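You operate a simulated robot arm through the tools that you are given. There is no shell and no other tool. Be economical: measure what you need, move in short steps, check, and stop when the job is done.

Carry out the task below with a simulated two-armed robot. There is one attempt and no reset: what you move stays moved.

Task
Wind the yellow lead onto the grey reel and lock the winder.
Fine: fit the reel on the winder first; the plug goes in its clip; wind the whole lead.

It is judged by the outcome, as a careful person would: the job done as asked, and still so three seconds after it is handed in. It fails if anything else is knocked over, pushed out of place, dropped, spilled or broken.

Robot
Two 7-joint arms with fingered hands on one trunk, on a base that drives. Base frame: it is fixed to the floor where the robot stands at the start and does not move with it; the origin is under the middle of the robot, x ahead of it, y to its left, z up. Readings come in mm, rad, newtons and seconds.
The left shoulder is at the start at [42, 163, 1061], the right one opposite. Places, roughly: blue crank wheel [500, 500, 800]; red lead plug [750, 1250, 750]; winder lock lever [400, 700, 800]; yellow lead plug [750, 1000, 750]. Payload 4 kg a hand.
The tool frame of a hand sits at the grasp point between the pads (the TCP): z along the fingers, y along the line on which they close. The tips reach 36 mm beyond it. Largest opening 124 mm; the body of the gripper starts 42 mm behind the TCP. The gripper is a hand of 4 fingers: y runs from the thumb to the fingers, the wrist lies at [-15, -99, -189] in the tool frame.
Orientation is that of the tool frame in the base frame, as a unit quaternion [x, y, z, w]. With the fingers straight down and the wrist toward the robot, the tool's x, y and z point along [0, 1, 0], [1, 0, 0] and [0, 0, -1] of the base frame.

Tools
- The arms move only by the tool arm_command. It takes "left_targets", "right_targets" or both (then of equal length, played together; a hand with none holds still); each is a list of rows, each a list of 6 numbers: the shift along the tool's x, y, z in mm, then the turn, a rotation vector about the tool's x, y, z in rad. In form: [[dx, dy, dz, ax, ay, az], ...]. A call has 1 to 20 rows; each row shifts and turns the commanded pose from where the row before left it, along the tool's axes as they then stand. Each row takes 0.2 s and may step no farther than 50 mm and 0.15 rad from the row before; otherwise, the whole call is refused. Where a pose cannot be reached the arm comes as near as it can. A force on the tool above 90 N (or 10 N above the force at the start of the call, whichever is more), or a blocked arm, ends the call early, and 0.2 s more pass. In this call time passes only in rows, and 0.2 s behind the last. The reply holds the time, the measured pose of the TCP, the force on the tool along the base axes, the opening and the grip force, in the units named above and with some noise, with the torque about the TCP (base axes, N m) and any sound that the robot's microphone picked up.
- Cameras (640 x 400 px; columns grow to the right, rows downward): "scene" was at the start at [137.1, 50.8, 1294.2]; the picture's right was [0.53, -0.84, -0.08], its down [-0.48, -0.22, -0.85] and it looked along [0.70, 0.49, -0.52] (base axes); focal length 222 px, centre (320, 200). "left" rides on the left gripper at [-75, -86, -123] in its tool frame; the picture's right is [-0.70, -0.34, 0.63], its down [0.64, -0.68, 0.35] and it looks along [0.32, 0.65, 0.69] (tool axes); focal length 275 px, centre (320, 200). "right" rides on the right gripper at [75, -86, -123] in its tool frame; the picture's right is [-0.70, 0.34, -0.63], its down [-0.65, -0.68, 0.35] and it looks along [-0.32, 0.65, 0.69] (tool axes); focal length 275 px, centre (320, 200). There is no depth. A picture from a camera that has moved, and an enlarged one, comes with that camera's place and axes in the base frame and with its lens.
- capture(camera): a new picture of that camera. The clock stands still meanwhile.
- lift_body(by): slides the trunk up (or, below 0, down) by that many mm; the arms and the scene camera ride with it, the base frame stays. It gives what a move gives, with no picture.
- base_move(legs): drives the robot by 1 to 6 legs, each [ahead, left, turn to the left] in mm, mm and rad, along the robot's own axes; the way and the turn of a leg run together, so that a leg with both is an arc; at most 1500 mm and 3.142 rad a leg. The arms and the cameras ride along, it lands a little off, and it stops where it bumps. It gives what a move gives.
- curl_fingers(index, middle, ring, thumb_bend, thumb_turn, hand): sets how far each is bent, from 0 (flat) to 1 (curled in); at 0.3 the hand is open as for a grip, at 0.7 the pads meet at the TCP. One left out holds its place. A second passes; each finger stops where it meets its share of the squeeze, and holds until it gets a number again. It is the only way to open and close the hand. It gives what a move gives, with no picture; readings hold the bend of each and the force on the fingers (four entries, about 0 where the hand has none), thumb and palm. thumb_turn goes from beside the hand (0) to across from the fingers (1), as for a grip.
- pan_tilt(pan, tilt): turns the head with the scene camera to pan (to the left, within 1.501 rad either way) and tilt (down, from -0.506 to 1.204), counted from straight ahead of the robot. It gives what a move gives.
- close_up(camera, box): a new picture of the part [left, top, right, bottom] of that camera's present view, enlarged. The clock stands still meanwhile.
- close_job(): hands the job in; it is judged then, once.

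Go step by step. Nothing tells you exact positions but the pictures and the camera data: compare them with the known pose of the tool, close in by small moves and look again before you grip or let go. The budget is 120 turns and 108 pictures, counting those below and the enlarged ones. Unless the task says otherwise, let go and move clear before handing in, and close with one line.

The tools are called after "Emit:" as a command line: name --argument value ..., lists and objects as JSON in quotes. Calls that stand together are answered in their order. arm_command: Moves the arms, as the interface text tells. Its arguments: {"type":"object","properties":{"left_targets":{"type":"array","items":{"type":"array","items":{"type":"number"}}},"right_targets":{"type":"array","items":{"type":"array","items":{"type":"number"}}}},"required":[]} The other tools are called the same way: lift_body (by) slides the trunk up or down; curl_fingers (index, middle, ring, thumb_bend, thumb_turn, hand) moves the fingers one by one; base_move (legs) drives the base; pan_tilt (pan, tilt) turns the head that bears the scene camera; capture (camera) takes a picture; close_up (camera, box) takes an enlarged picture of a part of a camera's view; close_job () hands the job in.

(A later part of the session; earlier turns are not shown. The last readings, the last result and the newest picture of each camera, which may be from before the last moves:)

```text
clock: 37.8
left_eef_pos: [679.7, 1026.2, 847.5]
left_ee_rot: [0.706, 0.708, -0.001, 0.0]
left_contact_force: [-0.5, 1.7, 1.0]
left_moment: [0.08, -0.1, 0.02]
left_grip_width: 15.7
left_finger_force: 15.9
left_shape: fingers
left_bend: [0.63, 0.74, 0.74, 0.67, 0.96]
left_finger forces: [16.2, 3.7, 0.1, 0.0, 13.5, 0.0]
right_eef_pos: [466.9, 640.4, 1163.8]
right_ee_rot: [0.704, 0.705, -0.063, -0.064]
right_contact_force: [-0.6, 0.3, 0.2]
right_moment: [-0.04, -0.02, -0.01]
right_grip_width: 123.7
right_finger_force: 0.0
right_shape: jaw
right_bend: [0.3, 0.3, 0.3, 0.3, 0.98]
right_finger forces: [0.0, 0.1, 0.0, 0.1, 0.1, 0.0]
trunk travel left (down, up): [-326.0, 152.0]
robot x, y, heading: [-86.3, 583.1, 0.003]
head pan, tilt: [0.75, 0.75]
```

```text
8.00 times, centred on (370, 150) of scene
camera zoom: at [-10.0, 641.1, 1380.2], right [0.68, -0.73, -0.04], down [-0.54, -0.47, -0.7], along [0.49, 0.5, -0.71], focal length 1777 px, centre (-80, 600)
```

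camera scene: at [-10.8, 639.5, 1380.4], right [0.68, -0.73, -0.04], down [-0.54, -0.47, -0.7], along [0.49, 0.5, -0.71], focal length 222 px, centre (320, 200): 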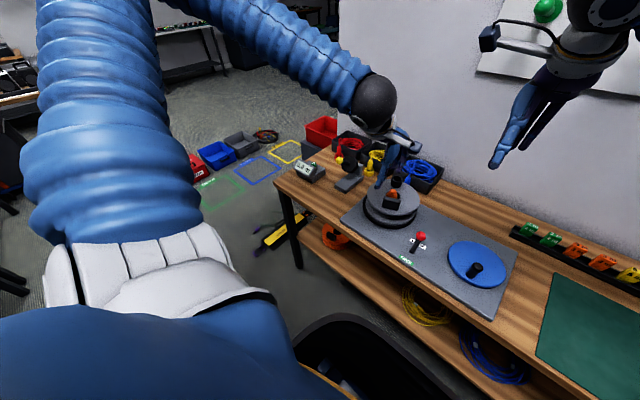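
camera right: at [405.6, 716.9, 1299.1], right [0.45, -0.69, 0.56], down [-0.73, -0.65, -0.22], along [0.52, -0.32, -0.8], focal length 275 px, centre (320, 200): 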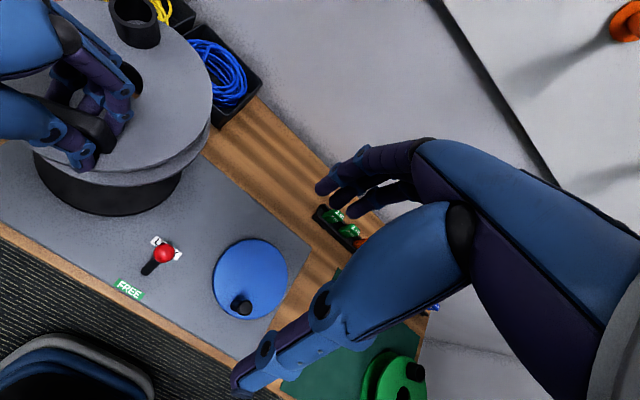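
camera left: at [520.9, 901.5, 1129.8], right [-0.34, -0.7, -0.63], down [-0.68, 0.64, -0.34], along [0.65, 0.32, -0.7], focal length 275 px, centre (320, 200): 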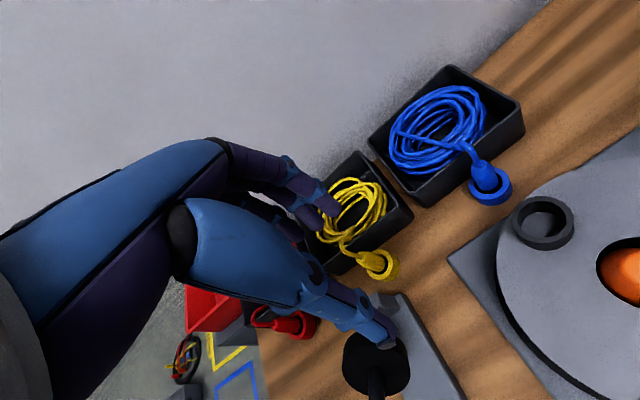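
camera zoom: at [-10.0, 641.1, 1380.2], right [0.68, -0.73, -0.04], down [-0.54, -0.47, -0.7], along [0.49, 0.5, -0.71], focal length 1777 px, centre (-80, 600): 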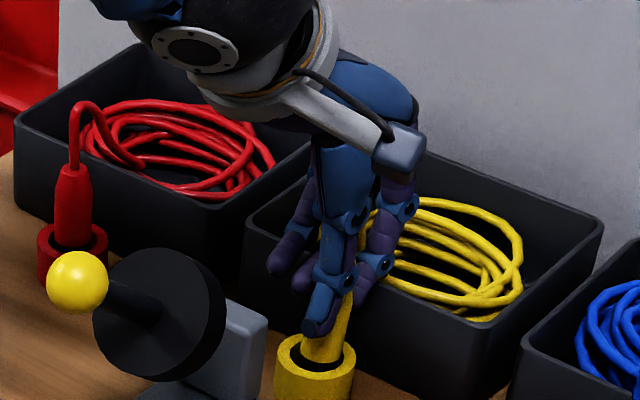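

The plug is now pinched between index and thumb, with the middle finger against its side. I try a gentle lift.

Emit:
arm_command --left_targets '[[0, 0, -15, 0, 0, 0], [0, 0, -20, 0, 0, 0], [0, 0, -20, 0, 0, 0]]'

Emit:
close_up --camera "scene" --box '[340, 110, 412, 170]'

Emit:
close_up --camera "left" --box '[240, 180, 400, 340]'

```text
clock: 38.6
left_eef_pos: [679.6, 1026.7, 903.0]
left_ee_rot: [0.706, 0.708, -0.001, 0.0]
left_contact_force: [-0.1, 0.7, 0.1]
left_moment: [0.01, -0.01, -0.02]
left_grip_width: 15.0
left_finger_force: 13.0
left_shape: fingers
left_bend: [0.63, 0.74, 0.74, 0.68, 0.96]
left_finger forces: [10.5, 2.5, 0.1, 0.1, 12.2, 0.0]
right_eef_pos: [466.3, 641.1, 1164.0]
right_ee_rot: [0.703, 0.705, -0.063, -0.063]
right_contact_force: [-0.5, 0.6, 0.4]
right_moment: [0.02, 0.0, -0.02]
right_grip_width: 123.6
right_finger_force: 0.1
right_shape: jaw
right_bend: [0.3, 0.3, 0.3, 0.3, 0.98]
right_finger forces: [0.0, 0.0, 0.0, 0.1, 0.0, 0.0]
trunk travel left (down, up): [-326.0, 152.0]
robot x, y, heading: [-83.5, 580.8, 0.005]
head pan, tilt: [0.75, 0.75]
```

```text
6.67 times, centred on (376, 140) of scene
camera zoom: at [-10.0, 640.8, 1380.2], right [0.68, -0.73, -0.04], down [-0.54, -0.47, -0.7], along [0.49, 0.5, -0.71], focal length 1481 px, centre (-53, 600)
```

zoom: 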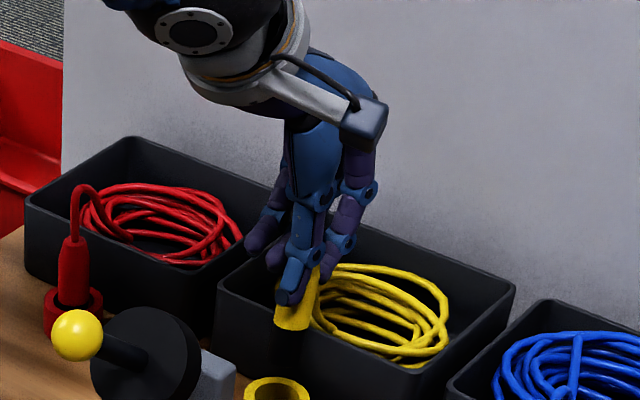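

```text
2.50 times, centred on (320, 260) of left
camera zoom: at [594.1, 950.6, 1025.0], right [-0.34, -0.7, -0.63], down [-0.68, 0.64, -0.34], along [0.65, 0.32, -0.69], focal length 688 px, centre (320, 50)
```

zoom: 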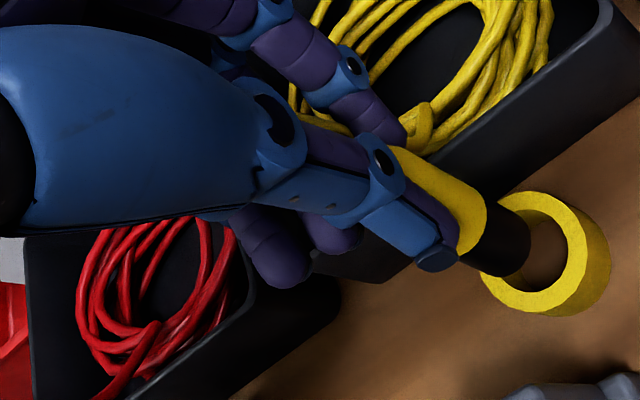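

The plug is out, near vertical, with its dark tip below. I raise it and carry it to above the reel's clip (about [578, 858]).

Emit:
arm_command --left_targets '[[0, 0, -40, 0, 0, 0], [0, 0, -40, 0, 0, 0], [0, 0, -35, 0, 0, 0], [-35, -20, 0, 0, 0, 0], [-40, -25, 0, 0, 0, 0], [-40, -25, 0, 0, 0, 0], [-40, -25, 0, 0, 0, 0]]'

Emit:
close_up --camera "scene" --box '[340, 100, 460, 200]'

Emit:
close_up --camera "left" --box '[240, 160, 480, 400]'

Emit:
close_up --camera "right" --box '[60, 0, 260, 160]'

```text
clock: 40.2
left_eef_pos: [583.2, 869.0, 1018.6]
left_ee_rot: [0.706, 0.708, -0.001, -0.001]
left_contact_force: [-0.2, -0.6, -0.2]
left_moment: [0.05, 0.0, -0.03]
left_grip_width: 15.4
left_finger_force: 12.6
left_shape: fingers
left_bend: [0.63, 0.74, 0.74, 0.68, 0.96]
left_finger forces: [10.3, 2.7, 0.0, 0.0, 11.9, 0.1]
right_eef_pos: [465.9, 639.0, 1164.6]
right_ee_rot: [0.704, 0.705, -0.062, -0.064]
right_contact_force: [-0.4, 0.3, 0.5]
right_moment: [0.01, 0.01, 0.01]
right_grip_width: 123.9
right_finger_force: 0.1
right_shape: jaw
right_bend: [0.3, 0.3, 0.3, 0.3, 0.98]
right_finger forces: [0.0, 0.0, 0.0, 0.0, 0.1, 0.0]
trunk travel left (down, up): [-326.0, 152.0]
robot x, y, heading: [-88.1, 583.1, -0.002]
head pan, tilt: [0.75, 0.75]
```

```text
4.00 times, centred on (400, 150) of scene
camera zoom: at [-10.1, 640.0, 1380.3], right [0.68, -0.73, -0.04], down [-0.54, -0.47, -0.7], along [0.49, 0.5, -0.71], focal length 889 px, centre (0, 400)
```

zoom: 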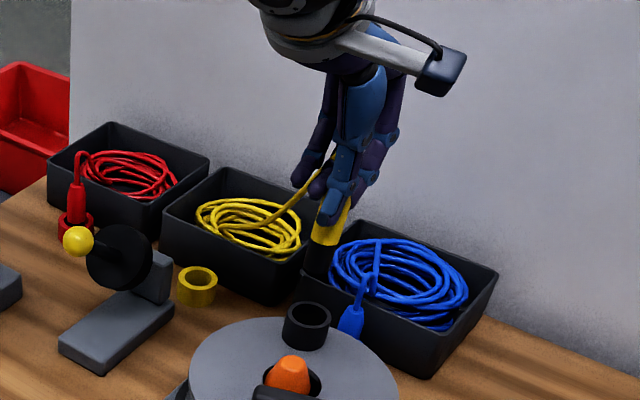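

```text
1.67 times, centred on (360, 280) of left
camera zoom: at [498.9, 793.5, 1140.3], right [-0.34, -0.7, -0.63], down [-0.68, 0.64, -0.34], along [0.65, 0.32, -0.69], focal length 459 px, centre (253, 67)
```

zoom: 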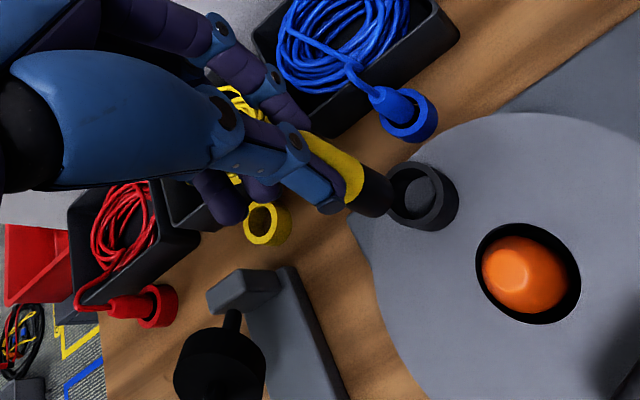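

```text
2.50 times, centred on (160, 80) of right
camera zoom: at [404.6, 714.5, 1299.9], right [0.45, -0.7, 0.56], down [-0.73, -0.65, -0.22], along [0.52, -0.31, -0.8], focal length 688 px, centre (720, 500)
```

zoom: 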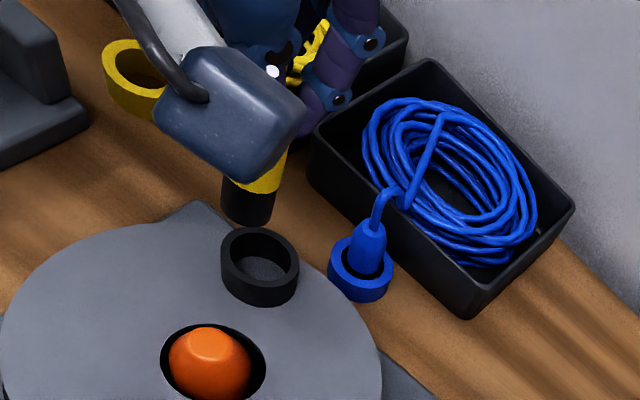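

Plug tip ≈ [580, 864, 926] and clip ≈ [586, 861, ~878]. I shift by (+5, −3) and lower to just above the clip.

Emit:
arm_command --left_targets '[[-3, 5, 10, 0, 0, 0], [0, 0, 25, 0, 0, 0]]'

Emit:
close_up --camera "left" --box '[300, 200, 420, 320]'

Emit:
close_up --camera "right" --box '[90, 30, 210, 150]'

```text
clock: 40.8
left_eef_pos: [589.7, 869.7, 984.0]
left_ee_rot: [0.706, 0.708, -0.002, 0.0]
left_contact_force: [-1.0, -0.8, -0.6]
left_moment: [0.0, -0.02, 0.03]
left_grip_width: 15.4
left_finger_force: 12.5
left_shape: fingers
left_bend: [0.63, 0.74, 0.74, 0.68, 0.96]
left_finger forces: [10.3, 2.7, 0.0, 0.0, 11.9, 0.0]
right_eef_pos: [467.3, 641.7, 1164.0]
right_ee_rot: [0.704, 0.705, -0.063, -0.063]
right_contact_force: [0.8, -0.8, -0.3]
right_moment: [-0.01, 0.02, 0.0]
right_grip_width: 123.9
right_finger_force: 0.0
right_shape: jaw
right_bend: [0.3, 0.3, 0.3, 0.3, 0.98]
right_finger forces: [0.0, 0.0, 0.0, 0.0, 0.0, 0.0]
trunk travel left (down, up): [-326.0, 152.0]
robot x, y, heading: [-84.3, 584.5, 0.005]
head pan, tilt: [0.75, 0.75]
```

```text
3.33 times, centred on (360, 260) of left
camera zoom: at [506.1, 793.6, 1105.8], right [-0.34, -0.7, -0.63], down [-0.68, 0.64, -0.34], along [0.65, 0.31, -0.7], focal length 918 px, centre (187, 0)
```

zoom: 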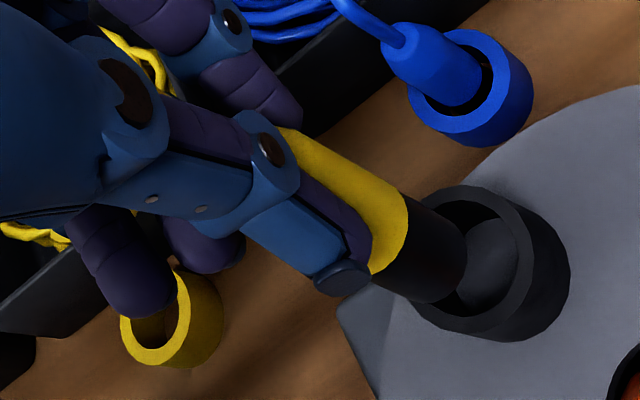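

```text
3.33 times, centred on (150, 90) of right
camera zoom: at [405.5, 716.3, 1299.1], right [0.45, -0.69, 0.56], down [-0.73, -0.65, -0.22], along [0.52, -0.31, -0.8], focal length 918 px, centre (887, 567)
```

zoom: 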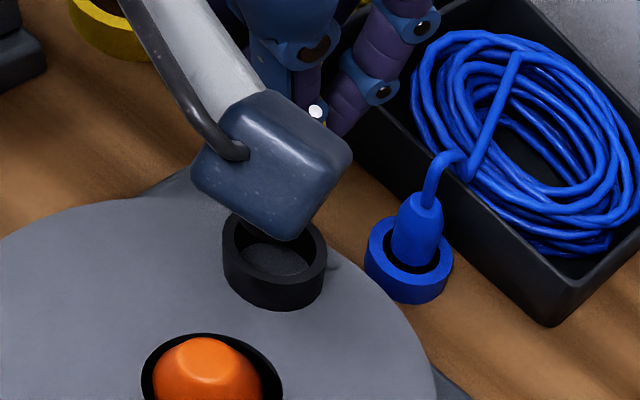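

The tip is lined up with the clip opening to about 2 mm. I lower into it slowly.

Emit:
arm_command --left_targets '[[0, 1.5, 10, 0, 0, 0], [0, 0, 8, 0, 0, 0], [0, 0, 6, 0, 0, 0]]'

Emit:
close_up --camera "left" --box '[300, 200, 420, 320]'

```text
clock: 41.6
left_eef_pos: [592.6, 867.0, 959.8]
left_ee_rot: [0.706, 0.708, -0.002, -0.001]
left_contact_force: [0.2, 0.2, -0.5]
left_moment: [-0.01, -0.01, 0.02]
left_grip_width: 15.5
left_finger_force: 12.6
left_shape: fingers
left_bend: [0.63, 0.74, 0.74, 0.68, 0.96]
left_finger forces: [10.3, 2.7, 0.1, 0.0, 11.9, 0.0]
right_eef_pos: [466.9, 640.7, 1164.1]
right_ee_rot: [0.704, 0.705, -0.062, -0.062]
right_contact_force: [-0.3, 0.4, -0.7]
right_moment: [0.0, -0.03, -0.01]
right_grip_width: 123.8
right_finger_force: 0.0
right_shape: jaw
right_bend: [0.3, 0.3, 0.3, 0.3, 0.98]
right_finger forces: [0.0, 0.0, 0.0, 0.0, 0.0, 0.0]
trunk travel left (down, up): [-326.0, 152.0]
robot x, y, heading: [-84.4, 584.0, 0.001]
head pan, tilt: [0.75, 0.75]
```

```text
3.33 times, centred on (360, 260) of left
camera zoom: at [507.4, 792.0, 1081.6], right [-0.34, -0.7, -0.63], down [-0.68, 0.64, -0.34], along [0.65, 0.32, -0.69], focal length 918 px, centre (187, 0)
```

zoom: 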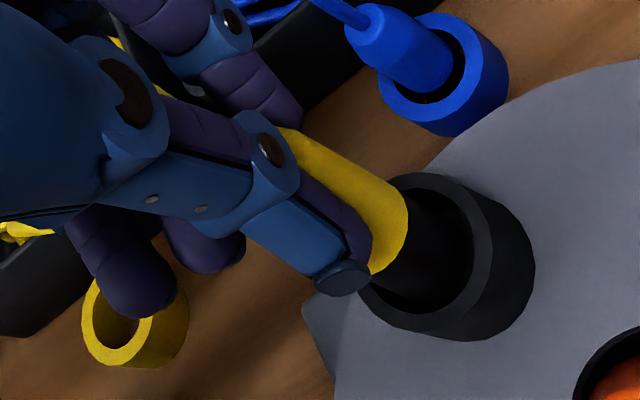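

The tip is entering the clip centrally. I keep lowering until it bottoms.

Emit:
arm_command --left_targets '[[0, 0, 6, 0, 0, 0], [0, 0, 5, 0, 0, 0], [0, 0, 4, 0, 0, 0]]'

Emit:
close_up --camera "left" --box '[300, 200, 420, 320]'

```text
clock: 42.4
left_eef_pos: [592.2, 866.6, 944.7]
left_ee_rot: [0.706, 0.708, -0.001, -0.001]
left_contact_force: [-0.5, 0.1, -0.4]
left_moment: [-0.02, 0.02, 0.02]
left_grip_width: 15.4
left_finger_force: 12.6
left_shape: fingers
left_bend: [0.63, 0.74, 0.74, 0.68, 0.96]
left_finger forces: [10.3, 2.7, 0.0, 0.0, 11.8, 0.0]
right_eef_pos: [467.0, 640.7, 1164.1]
right_ee_rot: [0.704, 0.705, -0.063, -0.062]
right_contact_force: [-0.4, 0.2, -0.5]
right_moment: [0.03, -0.02, 0.0]
right_grip_width: 124.0
right_finger_force: 0.0
right_shape: jaw
right_bend: [0.3, 0.3, 0.3, 0.3, 0.98]
right_finger forces: [0.1, 0.0, 0.0, 0.1, 0.1, 0.1]
trunk travel left (down, up): [-326.0, 152.0]
robot x, y, heading: [-85.5, 585.8, 0.007]
head pan, tilt: [0.75, 0.75]
```

```text
3.33 times, centred on (360, 260) of left
camera zoom: at [507.1, 791.6, 1066.3], right [-0.34, -0.7, -0.63], down [-0.68, 0.64, -0.34], along [0.65, 0.32, -0.69], focal length 918 px, centre (187, 0)
```

zoom: 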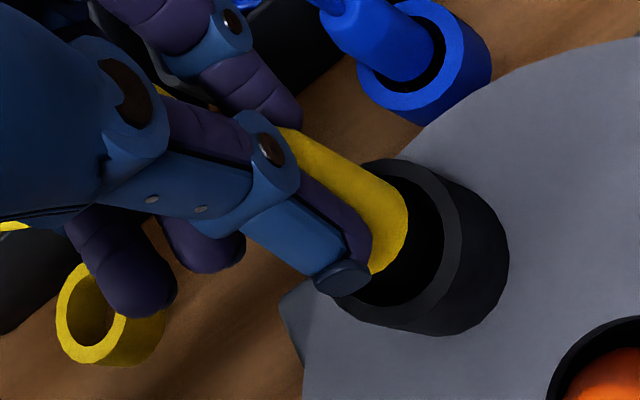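

Emit:
arm_command --left_targets '[[0, 0, 5, 0, 0, 0], [0, 0, 4, 0, 0, 0], [0, 0, 3, 0, 0, 0]]'

```text
clock: 43.2
left_eef_pos: [591.1, 867.5, 936.4]
left_ee_rot: [0.707, 0.707, 0.001, 0.002]
left_contact_force: [1.9, 2.6, 29.8]
left_moment: [-0.15, -0.08, -0.01]
left_grip_width: 15.2
left_finger_force: 19.4
left_shape: fingers
left_bend: [0.62, 0.74, 0.74, 0.68, 0.96]
left_finger forces: [11.6, 5.2, 0.0, 0.1, 21.7, 0.0]
right_eef_pos: [464.6, 640.0, 1164.6]
right_ee_rot: [0.704, 0.704, -0.062, -0.062]
right_contact_force: [-0.3, 0.9, 0.0]
right_moment: [-0.01, 0.01, 0.0]
right_grip_width: 123.7
right_finger_force: 0.1
right_shape: jaw
right_bend: [0.3, 0.3, 0.3, 0.3, 0.98]
right_finger forces: [0.0, 0.0, 0.0, 0.0, 0.0, 0.0]
trunk travel left (down, up): [-326.0, 152.0]
robot x, y, heading: [-81.2, 584.5, -0.002]
head pan, tilt: [0.75, 0.75]
```

It bottomed (30 N up at TCP z 936). I release and back away, then check.

Emit:
curl_fingers --hand "left" --index 0.45 --middle 0.45 --ring 0.45 --thumb_bend 0.45

Emit:
arm_command --left_targets '[[0, 0, -40, 0, 0, 0], [0, 0, -40, 0, 0, 0], [0, 0, -40, 0, 0, 0]]'

Emit:
close_up --camera "scene" --box '[320, 120, 530, 290]'

Emit:
close_up --camera "right" --box '[0, 0, 320, 360]'

```text
clock: 44.2
left_eef_pos: [590.6, 865.9, 931.5]
left_ee_rot: [0.706, 0.708, -0.001, -0.002]
left_contact_force: [0.6, 0.7, -0.2]
left_moment: [0.03, 0.02, 0.0]
left_grip_width: 77.5
left_finger_force: 0.1
left_shape: fingers
left_bend: [0.45, 0.45, 0.45, 0.45, 0.97]
left_finger forces: [0.0, 0.0, 0.0, 0.0, 0.1, 0.0]
right_eef_pos: [466.1, 641.0, 1164.9]
right_ee_rot: [0.703, 0.705, -0.062, -0.063]
right_contact_force: [-0.3, 0.2, 0.0]
right_moment: [0.0, -0.02, 0.03]
right_grip_width: 123.8
right_finger_force: 0.0
right_shape: jaw
right_bend: [0.3, 0.3, 0.3, 0.3, 0.98]
right_finger forces: [0.0, 0.1, 0.0, 0.0, 0.1, 0.0]
trunk travel left (down, up): [-326.0, 152.0]
robot x, y, heading: [-87.2, 587.9, 0.001]
head pan, tilt: [0.75, 0.75]
```

```text
clock: 45.0
left_eef_pos: [590.3, 870.5, 1056.6]
left_ee_rot: [0.707, 0.707, -0.002, 0.0]
left_contact_force: [-0.9, -0.7, 0.1]
left_moment: [-0.01, -0.01, 0.03]
left_grip_width: 77.4
left_finger_force: 0.0
left_shape: fingers
left_bend: [0.45, 0.45, 0.45, 0.45, 0.97]
left_finger forces: [0.0, 0.0, 0.0, 0.0, 0.0, 0.0]
right_eef_pos: [465.4, 640.8, 1165.6]
right_ee_rot: [0.703, 0.705, -0.063, -0.063]
right_contact_force: [-0.3, 0.0, -0.1]
right_moment: [0.0, -0.06, 0.01]
right_grip_width: 123.8
right_finger_force: 0.0
right_shape: jaw
right_bend: [0.3, 0.3, 0.3, 0.3, 0.98]
right_finger forces: [0.1, 0.0, 0.0, 0.0, 0.0, 0.0]
trunk travel left (down, up): [-326.0, 152.0]
robot x, y, heading: [-89.8, 582.7, 0.002]
head pan, tilt: [0.75, 0.75]
```

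```text
2.35 times, centred on (425, 205) of scene
camera zoom: at [-10.8, 640.5, 1380.4], right [0.68, -0.73, -0.04], down [-0.54, -0.47, -0.7], along [0.49, 0.5, -0.71], focal length 523 px, centre (73, 188)
```

zoom: 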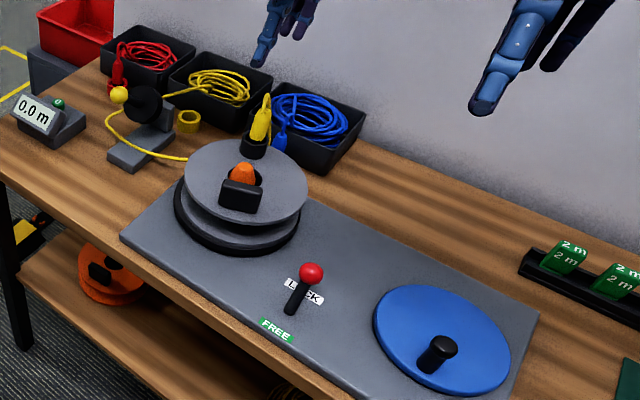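

```text
1.11 times, centred on (160, 180) of right
camera zoom: at [403.9, 714.8, 1300.2], right [0.44, -0.7, 0.56], down [-0.73, -0.65, -0.22], along [0.52, -0.31, -0.8], focal length 306 px, centre (498, 222)
```

zoom: 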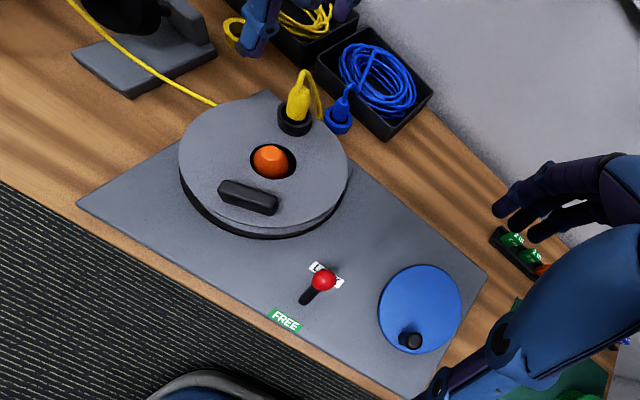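

The plug stands in its clip and the lead has routed itself around the roller onto the reel. Lever knob ≈ [457, 700, 831] (leaning to LOCK), crank knob top ≈ [454, 550, 834] on a wheel centred ≈ [503, 550]. I back the base up for reach and bring the left hand above the lever.

Emit:
base_move --legs '[[-90, 0, 0]]'

Emit:
curl_fingers --hand "left" --index 0.53 --middle 0.53 --ring 0.53 --thumb_bend 0.53

Emit:
arm_command --left_targets '[[-45, -12, 0, 0, 0, 0], [-45, -12, 0, 0, 0, 0], [-45, -10, 10, 0, 0, 0], [-35, -10, 30, 0, 0, 0], [0, 0, 45, 0, 0, 0], [0, 0, 45, 0, 0, 0]]'

Emit:
close_up --camera "left" --box '[200, 120, 520, 400]'

Emit:
close_up --camera "scene" --box '[380, 90, 540, 230]'

```text
clock: 46.1
left_eef_pos: [502.3, 868.4, 1057.5]
left_ee_rot: [0.707, 0.707, -0.001, 0.0]
left_contact_force: [-1.8, -0.3, 0.4]
left_moment: [-0.01, 0.02, 0.0]
left_grip_width: 77.4
left_finger_force: 0.1
left_shape: fingers
left_bend: [0.45, 0.45, 0.45, 0.45, 0.97]
left_finger forces: [0.0, 0.1, 0.1, 0.0, 0.1, 0.1]
right_eef_pos: [375.8, 639.8, 1164.6]
right_ee_rot: [0.704, 0.705, -0.062, -0.062]
right_contact_force: [-0.3, 0.0, 0.6]
right_moment: [0.0, 0.02, -0.02]
right_grip_width: 123.9
right_finger_force: 0.1
right_shape: jaw
right_bend: [0.3, 0.3, 0.3, 0.3, 0.98]
right_finger forces: [0.0, 0.0, 0.0, 0.1, 0.0, 0.1]
trunk travel left (down, up): [-326.0, 152.0]
robot x, y, heading: [-175.2, 586.4, 0.002]
head pan, tilt: [0.75, 0.75]
```

```text
clock: 47.1
left_eef_pos: [502.8, 869.4, 1057.3]
left_ee_rot: [0.707, 0.707, -0.002, 0.0]
left_contact_force: [-0.3, -0.6, 0.5]
left_moment: [0.0, -0.01, 0.03]
left_grip_width: 53.3
left_finger_force: 0.0
left_shape: fingers
left_bend: [0.53, 0.53, 0.53, 0.53, 0.97]
left_finger forces: [0.0, 0.1, 0.0, 0.1, 0.0, 0.0]
right_eef_pos: [376.4, 639.9, 1164.3]
right_ee_rot: [0.705, 0.704, -0.063, -0.063]
right_contact_force: [-0.7, -0.6, 0.1]
right_moment: [-0.03, 0.0, 0.01]
right_grip_width: 123.5
right_finger_force: 0.1
right_shape: jaw
right_bend: [0.3, 0.3, 0.3, 0.3, 0.98]
right_finger forces: [0.0, 0.0, 0.0, 0.1, 0.0, 0.1]
trunk travel left (down, up): [-326.0, 152.0]
robot x, y, heading: [-172.7, 581.5, -0.002]
head pan, tilt: [0.75, 0.75]
```

```text
clock: 48.5
left_eef_pos: [460.7, 696.7, 927.3]
left_ee_rot: [0.707, 0.708, -0.002, -0.001]
left_contact_force: [-0.1, 0.4, 0.2]
left_moment: [0.01, -0.02, 0.0]
left_grip_width: 52.8
left_finger_force: 0.0
left_shape: fingers
left_bend: [0.53, 0.53, 0.53, 0.53, 0.97]
left_finger forces: [0.1, 0.1, 0.1, 0.0, 0.1, 0.0]
right_eef_pos: [379.1, 640.0, 1164.3]
right_ee_rot: [0.704, 0.704, -0.064, -0.064]
right_contact_force: [0.9, 0.2, 0.6]
right_moment: [0.01, 0.01, 0.01]
right_grip_width: 123.9
right_finger_force: 0.1
right_shape: jaw
right_bend: [0.3, 0.3, 0.3, 0.3, 0.98]
right_finger forces: [0.0, 0.0, 0.0, 0.1, 0.0, 0.1]
trunk travel left (down, up): [-326.0, 152.0]
robot x, y, heading: [-173.5, 579.3, 0.001]
head pan, tilt: [0.75, 0.75]
```

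```text
1.43 times, centred on (360, 260) of left
camera zoom: at [376.4, 621.2, 1048.9], right [-0.34, -0.7, -0.63], down [-0.68, 0.64, -0.34], along [0.65, 0.31, -0.7], focal length 393 px, centre (263, 114)
```

zoom: 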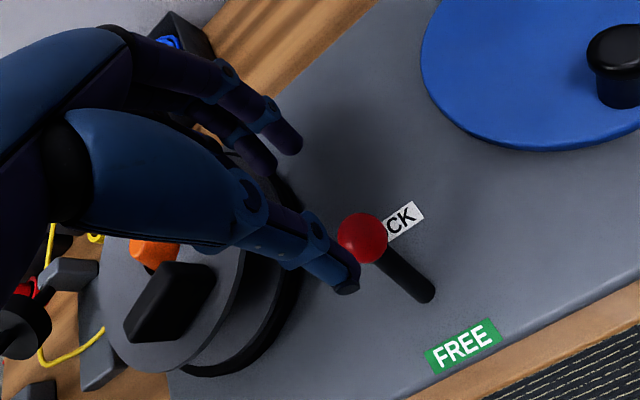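

```text
2.86 times, centred on (460, 160) of scene
camera zoom: at [-97.0, 641.1, 1379.9], right [0.68, -0.73, -0.04], down [-0.54, -0.47, -0.7], along [0.49, 0.5, -0.71], focal length 635 px, centre (-80, 314)
```

zoom: 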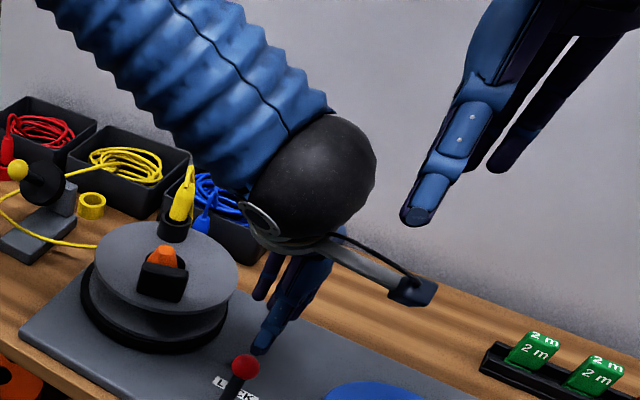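

Knob confirmed at [455, 697, 831], between the open thumb and fingers. I descend around it.

Emit:
arm_command --left_targets '[[0, -2, 40, 0, 0, 0], [0, 0, 25, 0, 0, 0], [0, 0, 13, 0, 0, 0]]'

Emit:
close_up --camera "left" --box '[200, 120, 520, 400]'

```text
clock: 49.3
left_eef_pos: [457.2, 697.9, 847.4]
left_ee_rot: [0.708, 0.707, -0.002, -0.001]
left_contact_force: [-0.4, 0.0, -0.1]
left_moment: [-0.01, 0.0, -0.02]
left_grip_width: 53.2
left_finger_force: 0.1
left_shape: fingers
left_bend: [0.53, 0.53, 0.53, 0.53, 0.97]
left_finger forces: [0.0, 0.0, 0.0, 0.0, 0.0, 0.1]
right_eef_pos: [376.8, 640.1, 1165.0]
right_ee_rot: [0.704, 0.705, -0.064, -0.063]
right_contact_force: [0.4, -0.3, 0.0]
right_moment: [0.06, 0.0, 0.0]
right_grip_width: 123.8
right_finger_force: 0.1
right_shape: jaw
right_bend: [0.3, 0.3, 0.3, 0.3, 0.98]
right_finger forces: [0.0, 0.0, 0.0, 0.0, 0.0, 0.0]
trunk travel left (down, up): [-326.0, 152.0]
robot x, y, heading: [-175.0, 583.1, 0.004]
head pan, tilt: [0.75, 0.75]
```

```text
1.43 times, centred on (360, 260) of left
camera zoom: at [372.2, 622.2, 970.3], right [-0.34, -0.7, -0.63], down [-0.68, 0.64, -0.34], along [0.65, 0.31, -0.69], focal length 393 px, centre (263, 114)
```

zoom: 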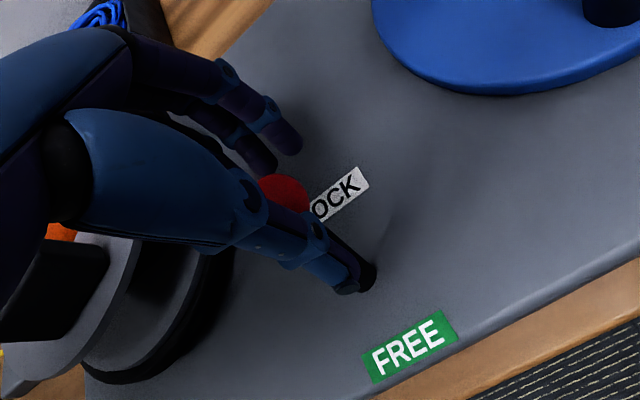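

The knob is between thumb and fingers. I pull it toward FREE.

Emit:
arm_command --left_targets '[[0, -14, 0, 0, 0, 0], [0, -14, 0, 0, 0, 0], [0, -14, 0, 0, 0, 0], [0, -14, 0, 0, 0, 0], [0, -14, 0, 0, 0, 0]]'

Emit:
close_up --camera "left" --box '[200, 120, 520, 400]'

```text
clock: 50.5
left_eef_pos: [386.1, 698.8, 849.2]
left_ee_rot: [0.708, 0.707, -0.001, -0.002]
left_contact_force: [-0.9, 0.7, -0.2]
left_moment: [-0.02, 0.0, 0.04]
left_grip_width: 53.1
left_finger_force: 0.0
left_shape: fingers
left_bend: [0.53, 0.53, 0.53, 0.53, 0.97]
left_finger forces: [0.1, 0.1, 0.1, 0.0, 0.0, 0.1]
right_eef_pos: [376.4, 640.5, 1165.4]
right_ee_rot: [0.705, 0.704, -0.064, -0.063]
right_contact_force: [-0.4, 0.6, -1.0]
right_moment: [0.03, 0.0, -0.01]
right_grip_width: 123.6
right_finger_force: 0.1
right_shape: jaw
right_bend: [0.3, 0.3, 0.3, 0.3, 0.98]
right_finger forces: [0.0, 0.0, 0.0, 0.0, 0.0, 0.1]
trunk travel left (down, up): [-326.0, 152.0]
robot x, y, heading: [-171.7, 582.3, -0.002]
head pan, tilt: [0.75, 0.75]
```

```text
1.43 times, centred on (360, 260) of left
camera zoom: at [300.7, 623.3, 971.2], right [-0.34, -0.7, -0.63], down [-0.68, 0.65, -0.34], along [0.65, 0.31, -0.69], focal length 393 px, centre (263, 114)
```

zoom: 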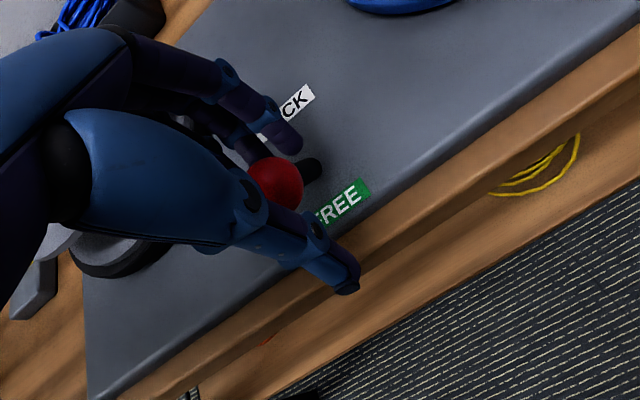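

The lever now leans to FREE (knob ≈ x 397). I withdraw the left hand upward and aside, and bring the right hand, straightened, above the crank knob.

Emit:
arm_command --left_targets '[[0, 0, -40, 0, 0, 0], [0, 0, -45, 0, 0, 0], [0, 0, -45, 0, 0, 0], [20, 0, -45, 0, 0, 0], [48, 0, 0, 0, 0, 0], [48, 0, 0, 0, 0, 0], [48, 0, 0, 0, 0, 0], [48, 0, 0, 0, 0, 0]]'

Emit:
arm_command --right_targets '[[-30, 20, 30, -0.09, 0, 0], [-30, 20, 40, -0.09, 0, 0], [-30, 20, 40, 0, 0, 0], [0, 14, 45, 0, 0, 0], [0, 0, 45, 0, 0, 0], [0, 0, 35, 0, 0, 0]]'

Emit:
curl_fingers --hand "right" --index 0.5 --middle 0.5 --ring 0.5 --thumb_bend 0.5

Emit:
capture --camera "right"

Emit:
close_up --camera "scene" --box '[380, 120, 600, 300]'

```text
clock: 52.3
left_eef_pos: [388.4, 909.1, 1020.1]
left_ee_rot: [0.707, 0.707, -0.001, 0.0]
left_contact_force: [0.0, 0.9, -0.3]
left_moment: [-0.03, 0.01, -0.01]
left_grip_width: 52.8
left_finger_force: 0.0
left_shape: fingers
left_bend: [0.53, 0.53, 0.53, 0.53, 0.97]
left_finger forces: [0.0, 0.1, 0.0, 0.1, 0.0, 0.0]
right_eef_pos: [376.6, 640.2, 1163.4]
right_ee_rot: [0.704, 0.704, -0.064, -0.062]
right_contact_force: [-0.2, 0.5, -0.3]
right_moment: [0.01, 0.02, 0.0]
right_grip_width: 123.6
right_finger_force: 0.0
right_shape: jaw
right_bend: [0.3, 0.3, 0.3, 0.3, 0.97]
right_finger forces: [0.1, 0.0, 0.1, 0.0, 0.0, 0.0]
trunk travel left (down, up): [-326.0, 152.0]
robot x, y, heading: [-172.0, 582.5, -0.001]
head pan, tilt: [0.75, 0.75]
```

```text
refused: row 2 steps farther than a row can; nothing moved
```

```text
clock: 53.3
left_eef_pos: [388.7, 908.7, 1020.5]
left_ee_rot: [0.707, 0.707, -0.001, 0.0]
left_contact_force: [-0.3, -1.0, 0.0]
left_moment: [-0.01, -0.03, 0.01]
left_grip_width: 52.9
left_finger_force: 0.0
left_shape: fingers
left_bend: [0.53, 0.53, 0.53, 0.53, 0.97]
left_finger forces: [0.0, 0.0, 0.0, 0.0, 0.0, 0.0]
right_eef_pos: [376.8, 640.5, 1163.3]
right_ee_rot: [0.704, 0.704, -0.064, -0.064]
right_contact_force: [-0.4, -0.3, 0.7]
right_moment: [0.0, -0.01, -0.04]
right_grip_width: 62.4
right_finger_force: 0.0
right_shape: fingers
right_bend: [0.5, 0.5, 0.5, 0.5, 0.97]
right_finger forces: [0.1, 0.0, 0.0, 0.1, 0.1, 0.0]
trunk travel left (down, up): [-326.0, 152.0]
robot x, y, heading: [-174.6, 583.8, -0.002]
head pan, tilt: [0.75, 0.75]
```

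```text
31 pictures are left
camera right: at [316.0, 714.6, 1299.8], right [0.44, -0.7, 0.56], down [-0.73, -0.64, -0.22], along [0.52, -0.32, -0.8], focal length 275 px, centre (320, 200)
```

right: 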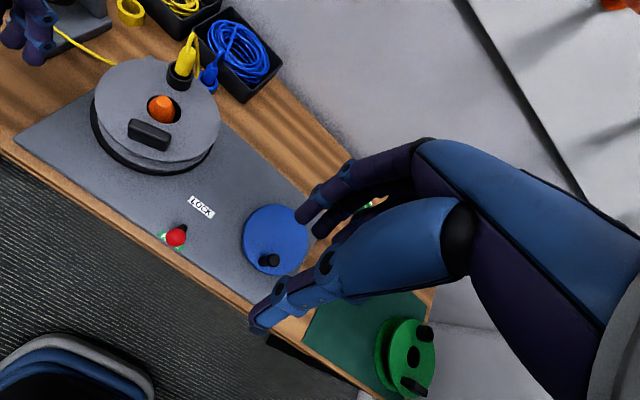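

```text
2.22 times, centred on (490, 210) of scene
camera zoom: at [-98.7, 640.9, 1380.2], right [0.68, -0.73, -0.04], down [-0.54, -0.47, -0.7], along [0.5, 0.5, -0.71], focal length 494 px, centre (-58, 178)
```

zoom: 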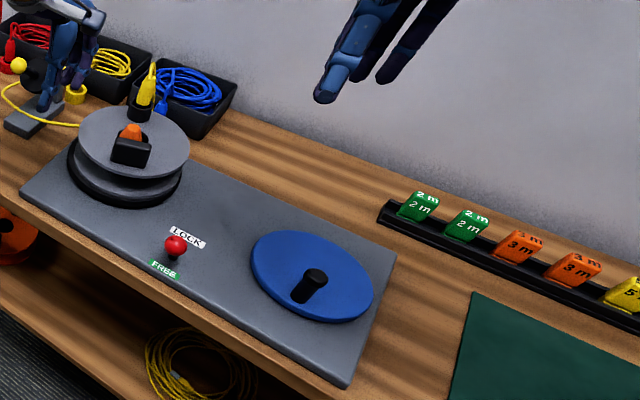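

The lever is at FREE. Now the right hand to above the crank knob at [455, 551, 834] (wheel centre ≈ [506, 548]).

Emit:
arm_command --right_targets '[[-30, 22, 28, -0.09, 0, 0], [-30, 22, 28, -0.09, 0, 0], [-29, 22, 28, 0, 0, 0], [0, 17, 45, 0, 0, 0], [0, 0, 45, 0, 0, 0], [0, 0, 40, 0, 0, 0]]'

Emit:
close_up --camera "right" --box '[160, 120, 480, 400]'

```text
clock: 54.7
left_eef_pos: [389.8, 908.3, 1020.6]
left_ee_rot: [0.708, 0.706, -0.003, -0.001]
left_contact_force: [0.0, -0.3, 0.0]
left_moment: [-0.02, 0.01, -0.01]
left_grip_width: 52.9
left_finger_force: 0.0
left_shape: fingers
left_bend: [0.53, 0.53, 0.53, 0.53, 0.97]
left_finger forces: [0.0, 0.1, 0.0, 0.1, 0.1, 0.1]
right_eef_pos: [453.9, 550.8, 945.6]
right_ee_rot: [0.707, 0.707, 0.0, 0.001]
right_contact_force: [0.1, 0.1, -0.1]
right_moment: [-0.01, 0.02, -0.02]
right_grip_width: 62.1
right_finger_force: 0.0
right_shape: fingers
right_bend: [0.5, 0.5, 0.5, 0.5, 0.97]
right_finger forces: [0.0, 0.0, 0.0, 0.0, 0.0, 0.0]
trunk travel left (down, up): [-326.0, 152.0]
robot x, y, heading: [-173.3, 582.1, 0.001]
head pan, tilt: [0.75, 0.75]
```

```text
1.43 times, centred on (320, 260) of right
camera zoom: at [368.6, 624.9, 1067.1], right [0.34, -0.7, 0.63], down [-0.68, -0.64, -0.35], along [0.65, -0.32, -0.69], focal length 393 px, centre (320, 114)
```

zoom: 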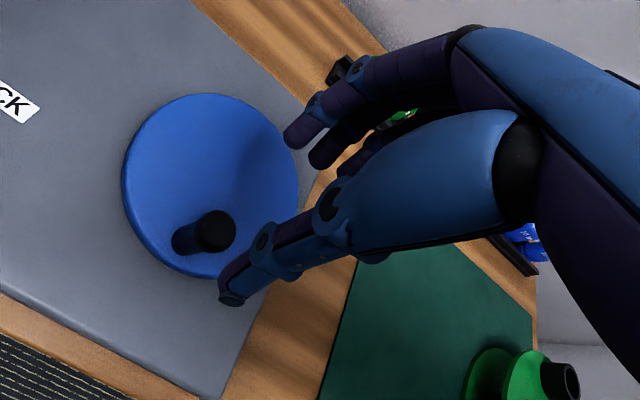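

Knob at [455.5, 549]. Descend around it.

Emit:
arm_command --right_targets '[[-1, 1, 40, 0, 0, 0], [-1, 1, 40, 0, 0, 0], [0, 0, 15, 0, 0, 0], [0, 0, 10, 0, 0, 0]]'

Emit:
close_up --camera "right" --box '[160, 120, 480, 400]'

```text
clock: 55.7
left_eef_pos: [388.2, 908.3, 1019.0]
left_ee_rot: [0.708, 0.706, -0.001, -0.001]
left_contact_force: [0.4, -0.1, 0.7]
left_moment: [0.03, -0.05, 0.02]
left_grip_width: 52.8
left_finger_force: 0.1
left_shape: fingers
left_bend: [0.53, 0.53, 0.53, 0.53, 0.97]
left_finger forces: [0.0, 0.1, 0.1, 0.0, 0.0, 0.1]
right_eef_pos: [455.2, 548.4, 838.0]
right_ee_rot: [0.707, 0.707, 0.0, 0.001]
right_contact_force: [-0.1, -0.8, 0.2]
right_moment: [0.0, -0.05, 0.02]
right_grip_width: 62.2
right_finger_force: 0.1
right_shape: fingers
right_bend: [0.5, 0.5, 0.5, 0.5, 0.97]
right_finger forces: [0.1, 0.0, 0.1, 0.1, 0.1, 0.0]
trunk travel left (down, up): [-326.0, 152.0]
robot x, y, heading: [-174.2, 584.4, -0.001]
head pan, tilt: [0.75, 0.75]
```

```text
1.43 times, centred on (320, 260) of right
camera zoom: at [370.0, 623.0, 961.5], right [0.34, -0.7, 0.63], down [-0.68, -0.64, -0.35], along [0.65, -0.31, -0.69], focal length 393 px, centre (320, 114)
```

zoom: 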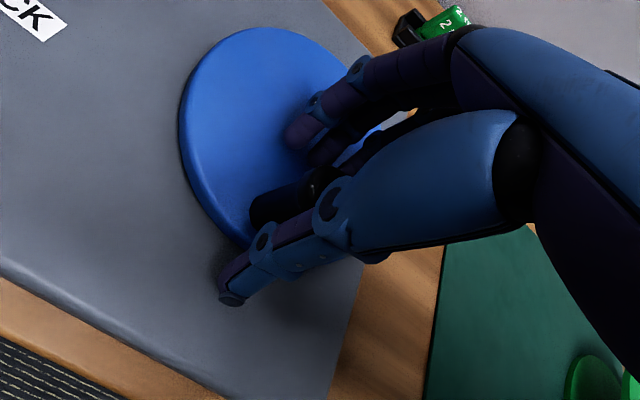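

The knob is well between the pads. I close on it and try a half turn clockwise, watching the forces.

Emit:
curl_fingers --hand "right" --index 0.72 --middle 0.72 --ring 0.72 --thumb_bend 0.72

Emit:
arm_command --right_targets '[[24.5, 6.6, 0, 0, 0, 0], [17.9, 17.9, 0, 0, 0, 0], [6.6, 24.5, 0, 0, 0, 0]]'

Emit:
close_up --camera "scene" --box '[330, 110, 570, 290]'

```text
clock: 56.7
left_eef_pos: [388.5, 908.5, 1021.0]
left_ee_rot: [0.707, 0.707, -0.002, 0.0]
left_contact_force: [0.5, -0.8, 0.1]
left_moment: [0.01, 0.01, -0.01]
left_grip_width: 52.9
left_finger_force: 0.1
left_shape: fingers
left_bend: [0.53, 0.53, 0.53, 0.53, 0.97]
left_finger forces: [0.0, 0.1, 0.0, 0.1, 0.0, 0.0]
right_eef_pos: [452.5, 548.3, 839.2]
right_ee_rot: [0.706, 0.708, 0.001, 0.001]
right_contact_force: [-22.8, 2.2, -9.7]
right_moment: [0.06, -0.13, 0.18]
right_grip_width: 25.8
right_finger_force: 18.4
right_shape: fingers
right_bend: [0.66, 0.67, 0.72, 0.6, 0.97]
right_finger forces: [5.5, 4.9, 0.1, 0.1, 27.7, 0.0]
trunk travel left (down, up): [-326.0, 152.0]
robot x, y, heading: [-176.8, 583.3, -0.003]
head pan, tilt: [0.75, 0.75]
```

```text
clock: 57.5
left_eef_pos: [388.1, 909.1, 1020.9]
left_ee_rot: [0.707, 0.707, -0.003, -0.001]
left_contact_force: [-0.5, -0.6, -1.4]
left_moment: [0.0, 0.02, -0.01]
left_grip_width: 52.7
left_finger_force: 0.1
left_shape: fingers
left_bend: [0.53, 0.53, 0.53, 0.53, 0.97]
left_finger forces: [0.0, 0.0, 0.1, 0.0, 0.0, 0.0]
right_eef_pos: [502.7, 598.1, 840.7]
right_ee_rot: [0.707, 0.707, 0.0, 0.001]
right_contact_force: [-0.1, 1.5, -0.5]
right_moment: [0.02, -0.02, 0.02]
right_grip_width: 0.5
right_finger_force: 0.0
right_shape: fingers
right_bend: [0.72, 0.72, 0.72, 0.68, 0.97]
right_finger forces: [0.0, 0.0, 0.0, 0.0, 0.1, 0.0]
trunk travel left (down, up): [-326.0, 152.0]
robot x, y, heading: [-173.8, 585.4, -0.0]
head pan, tilt: [0.75, 0.75]
```

```text
2.22 times, centred on (450, 200) of scene
camera zoom: at [-97.9, 641.1, 1380.1], right [0.68, -0.73, -0.04], down [-0.54, -0.47, -0.7], along [0.49, 0.5, -0.71], focal length 494 px, centre (31, 200)
```

zoom: 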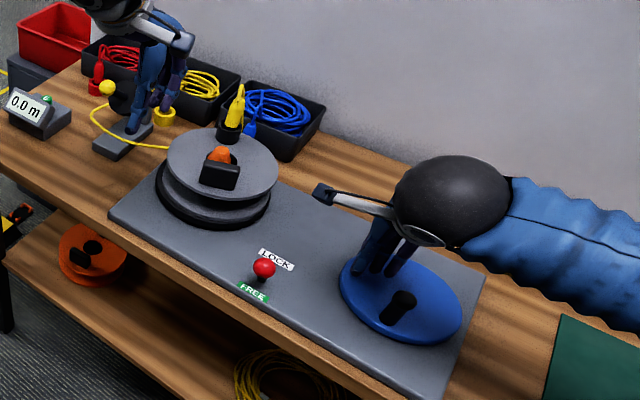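

The hand slipped off the knob without turning the wheel. I regrip with the knob under the middle finger so that index and ring cage it on both sides.

Emit:
curl_fingers --hand "right" --index 0.5 --middle 0.5 --ring 0.5 --thumb_bend 0.5

Emit:
arm_command --right_targets '[[0, 0, -48, 0, 0, 0], [-20, -25, 0, 0, 0, 0], [-19, -25, 0, 0, 0, 0], [0, 0, 40, 0, 0, 0], [0, 0, 12, 0, 0, 0]]'

Emit:
curl_fingers --hand "right" --index 0.78 --middle 0.72 --ring 0.78 --thumb_bend 0.74

Emit:
close_up --camera "right" --box '[200, 160, 400, 340]'

```text
clock: 58.5
left_eef_pos: [387.7, 909.7, 1020.9]
left_ee_rot: [0.708, 0.706, -0.002, -0.001]
left_contact_force: [-0.2, 0.1, -0.1]
left_moment: [-0.01, -0.01, 0.0]
left_grip_width: 52.9
left_finger_force: 0.0
left_shape: fingers
left_bend: [0.53, 0.53, 0.53, 0.53, 0.97]
left_finger forces: [0.0, 0.0, 0.1, 0.0, 0.0, 0.0]
right_eef_pos: [503.6, 598.3, 841.3]
right_ee_rot: [0.707, 0.708, 0.0, 0.001]
right_contact_force: [-0.7, -0.3, -0.2]
right_moment: [0.01, 0.0, 0.02]
right_grip_width: 62.0
right_finger_force: 0.1
right_shape: fingers
right_bend: [0.5, 0.5, 0.5, 0.5, 0.97]
right_finger forces: [0.0, 0.0, 0.0, 0.0, 0.1, 0.1]
trunk travel left (down, up): [-326.0, 152.0]
robot x, y, heading: [-172.3, 583.6, 0.002]
head pan, tilt: [0.75, 0.75]
```

```text
clock: 59.7
left_eef_pos: [387.8, 907.3, 1020.5]
left_ee_rot: [0.708, 0.707, -0.001, 0.0]
left_contact_force: [0.6, -0.4, 0.1]
left_moment: [0.0, 0.05, 0.03]
left_grip_width: 52.8
left_finger_force: 0.2
left_shape: fingers
left_bend: [0.53, 0.53, 0.53, 0.53, 0.97]
left_finger forces: [0.0, 0.0, 0.1, 0.0, 0.1, 0.1]
right_eef_pos: [452.1, 557.9, 836.3]
right_ee_rot: [0.707, 0.707, 0.003, 0.001]
right_contact_force: [2.2, -0.2, 6.6]
right_moment: [0.02, -0.32, 0.02]
right_grip_width: 63.0
right_finger_force: 3.3
right_shape: fingers
right_bend: [0.5, 0.49, 0.5, 0.5, 0.97]
right_finger forces: [3.4, 3.0, 0.1, 0.1, 0.0, 0.0]
trunk travel left (down, up): [-326.0, 152.0]
robot x, y, heading: [-170.8, 581.5, 0.004]
head pan, tilt: [0.75, 0.75]
```

```text
clock: 60.7
left_eef_pos: [388.7, 908.3, 1020.5]
left_ee_rot: [0.708, 0.706, -0.002, -0.001]
left_contact_force: [-0.2, 0.8, 0.1]
left_moment: [-0.05, -0.02, -0.04]
left_grip_width: 52.7
left_finger_force: 0.0
left_shape: fingers
left_bend: [0.53, 0.53, 0.53, 0.53, 0.97]
left_finger forces: [0.0, 0.1, 0.0, 0.0, 0.0, 0.0]
right_eef_pos: [453.8, 558.1, 833.6]
right_ee_rot: [0.707, 0.707, 0.001, 0.001]
right_contact_force: [4.6, 0.9, -5.5]
right_moment: [0.04, -0.22, 0.07]
right_grip_width: 0.2
right_finger_force: 6.3
right_shape: fingers
right_bend: [0.73, 0.65, 0.78, 0.69, 0.96]
right_finger forces: [0.1, 7.5, 2.0, 0.0, 3.4, 0.1]
trunk travel left (down, up): [-326.0, 152.0]
robot x, y, heading: [-173.8, 583.5, 0.0]
head pan, tilt: [0.75, 0.75]
```

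```text
2.22 times, centred on (300, 250) of right
camera zoom: at [368.3, 632.7, 955.4], right [0.34, -0.7, 0.63], down [-0.68, -0.64, -0.35], along [0.65, -0.32, -0.69], focal length 612 px, centre (364, 89)
```

zoom: 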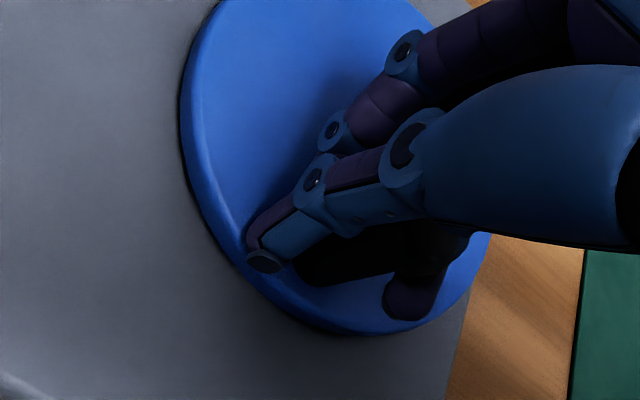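

The knob is now caged: thumb/index on one side, middle behind, ring on the other. I try a slow eighth-turn counter-clockwise.

Emit:
arm_command --right_targets '[[-12.7, 1.7, 0, 0, 0, 0], [-11.8, 4.9, 0, 0, 0, 0], [-10.1, 7.8, 0, 0, 0, 0]]'

Emit:
close_up --camera "right" --box '[200, 160, 400, 340]'

```text
clock: 61.5
left_eef_pos: [389.9, 906.9, 1019.3]
left_ee_rot: [0.708, 0.706, -0.001, -0.001]
left_contact_force: [-0.5, -0.4, 0.3]
left_moment: [-0.03, 0.0, 0.0]
left_grip_width: 52.8
left_finger_force: 0.1
left_shape: fingers
left_bend: [0.53, 0.53, 0.53, 0.53, 0.97]
left_finger forces: [0.0, 0.1, 0.0, 0.1, 0.0, 0.1]
right_eef_pos: [470.2, 520.7, 835.4]
right_ee_rot: [0.709, 0.705, 0.001, 0.003]
right_contact_force: [12.8, -12.9, -0.1]
right_moment: [-0.01, -0.21, 0.28]
right_grip_width: 0.0
right_finger_force: 13.2
right_shape: fingers
right_bend: [0.73, 0.66, 0.78, 0.69, 0.96]
right_finger forces: [0.0, 8.4, 17.7, 0.0, 0.1, 0.0]
trunk travel left (down, up): [-326.0, 152.0]
robot x, y, heading: [-175.2, 583.1, -0.004]
head pan, tilt: [0.75, 0.75]
```

```text
2.22 times, centred on (300, 250) of right
camera zoom: at [386.4, 596.1, 958.1], right [0.33, -0.7, 0.64], down [-0.68, -0.64, -0.35], along [0.65, -0.32, -0.69], focal length 612 px, centre (364, 89)
```

zoom: 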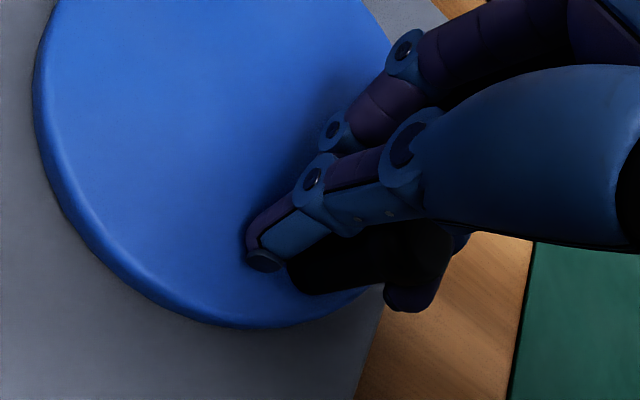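

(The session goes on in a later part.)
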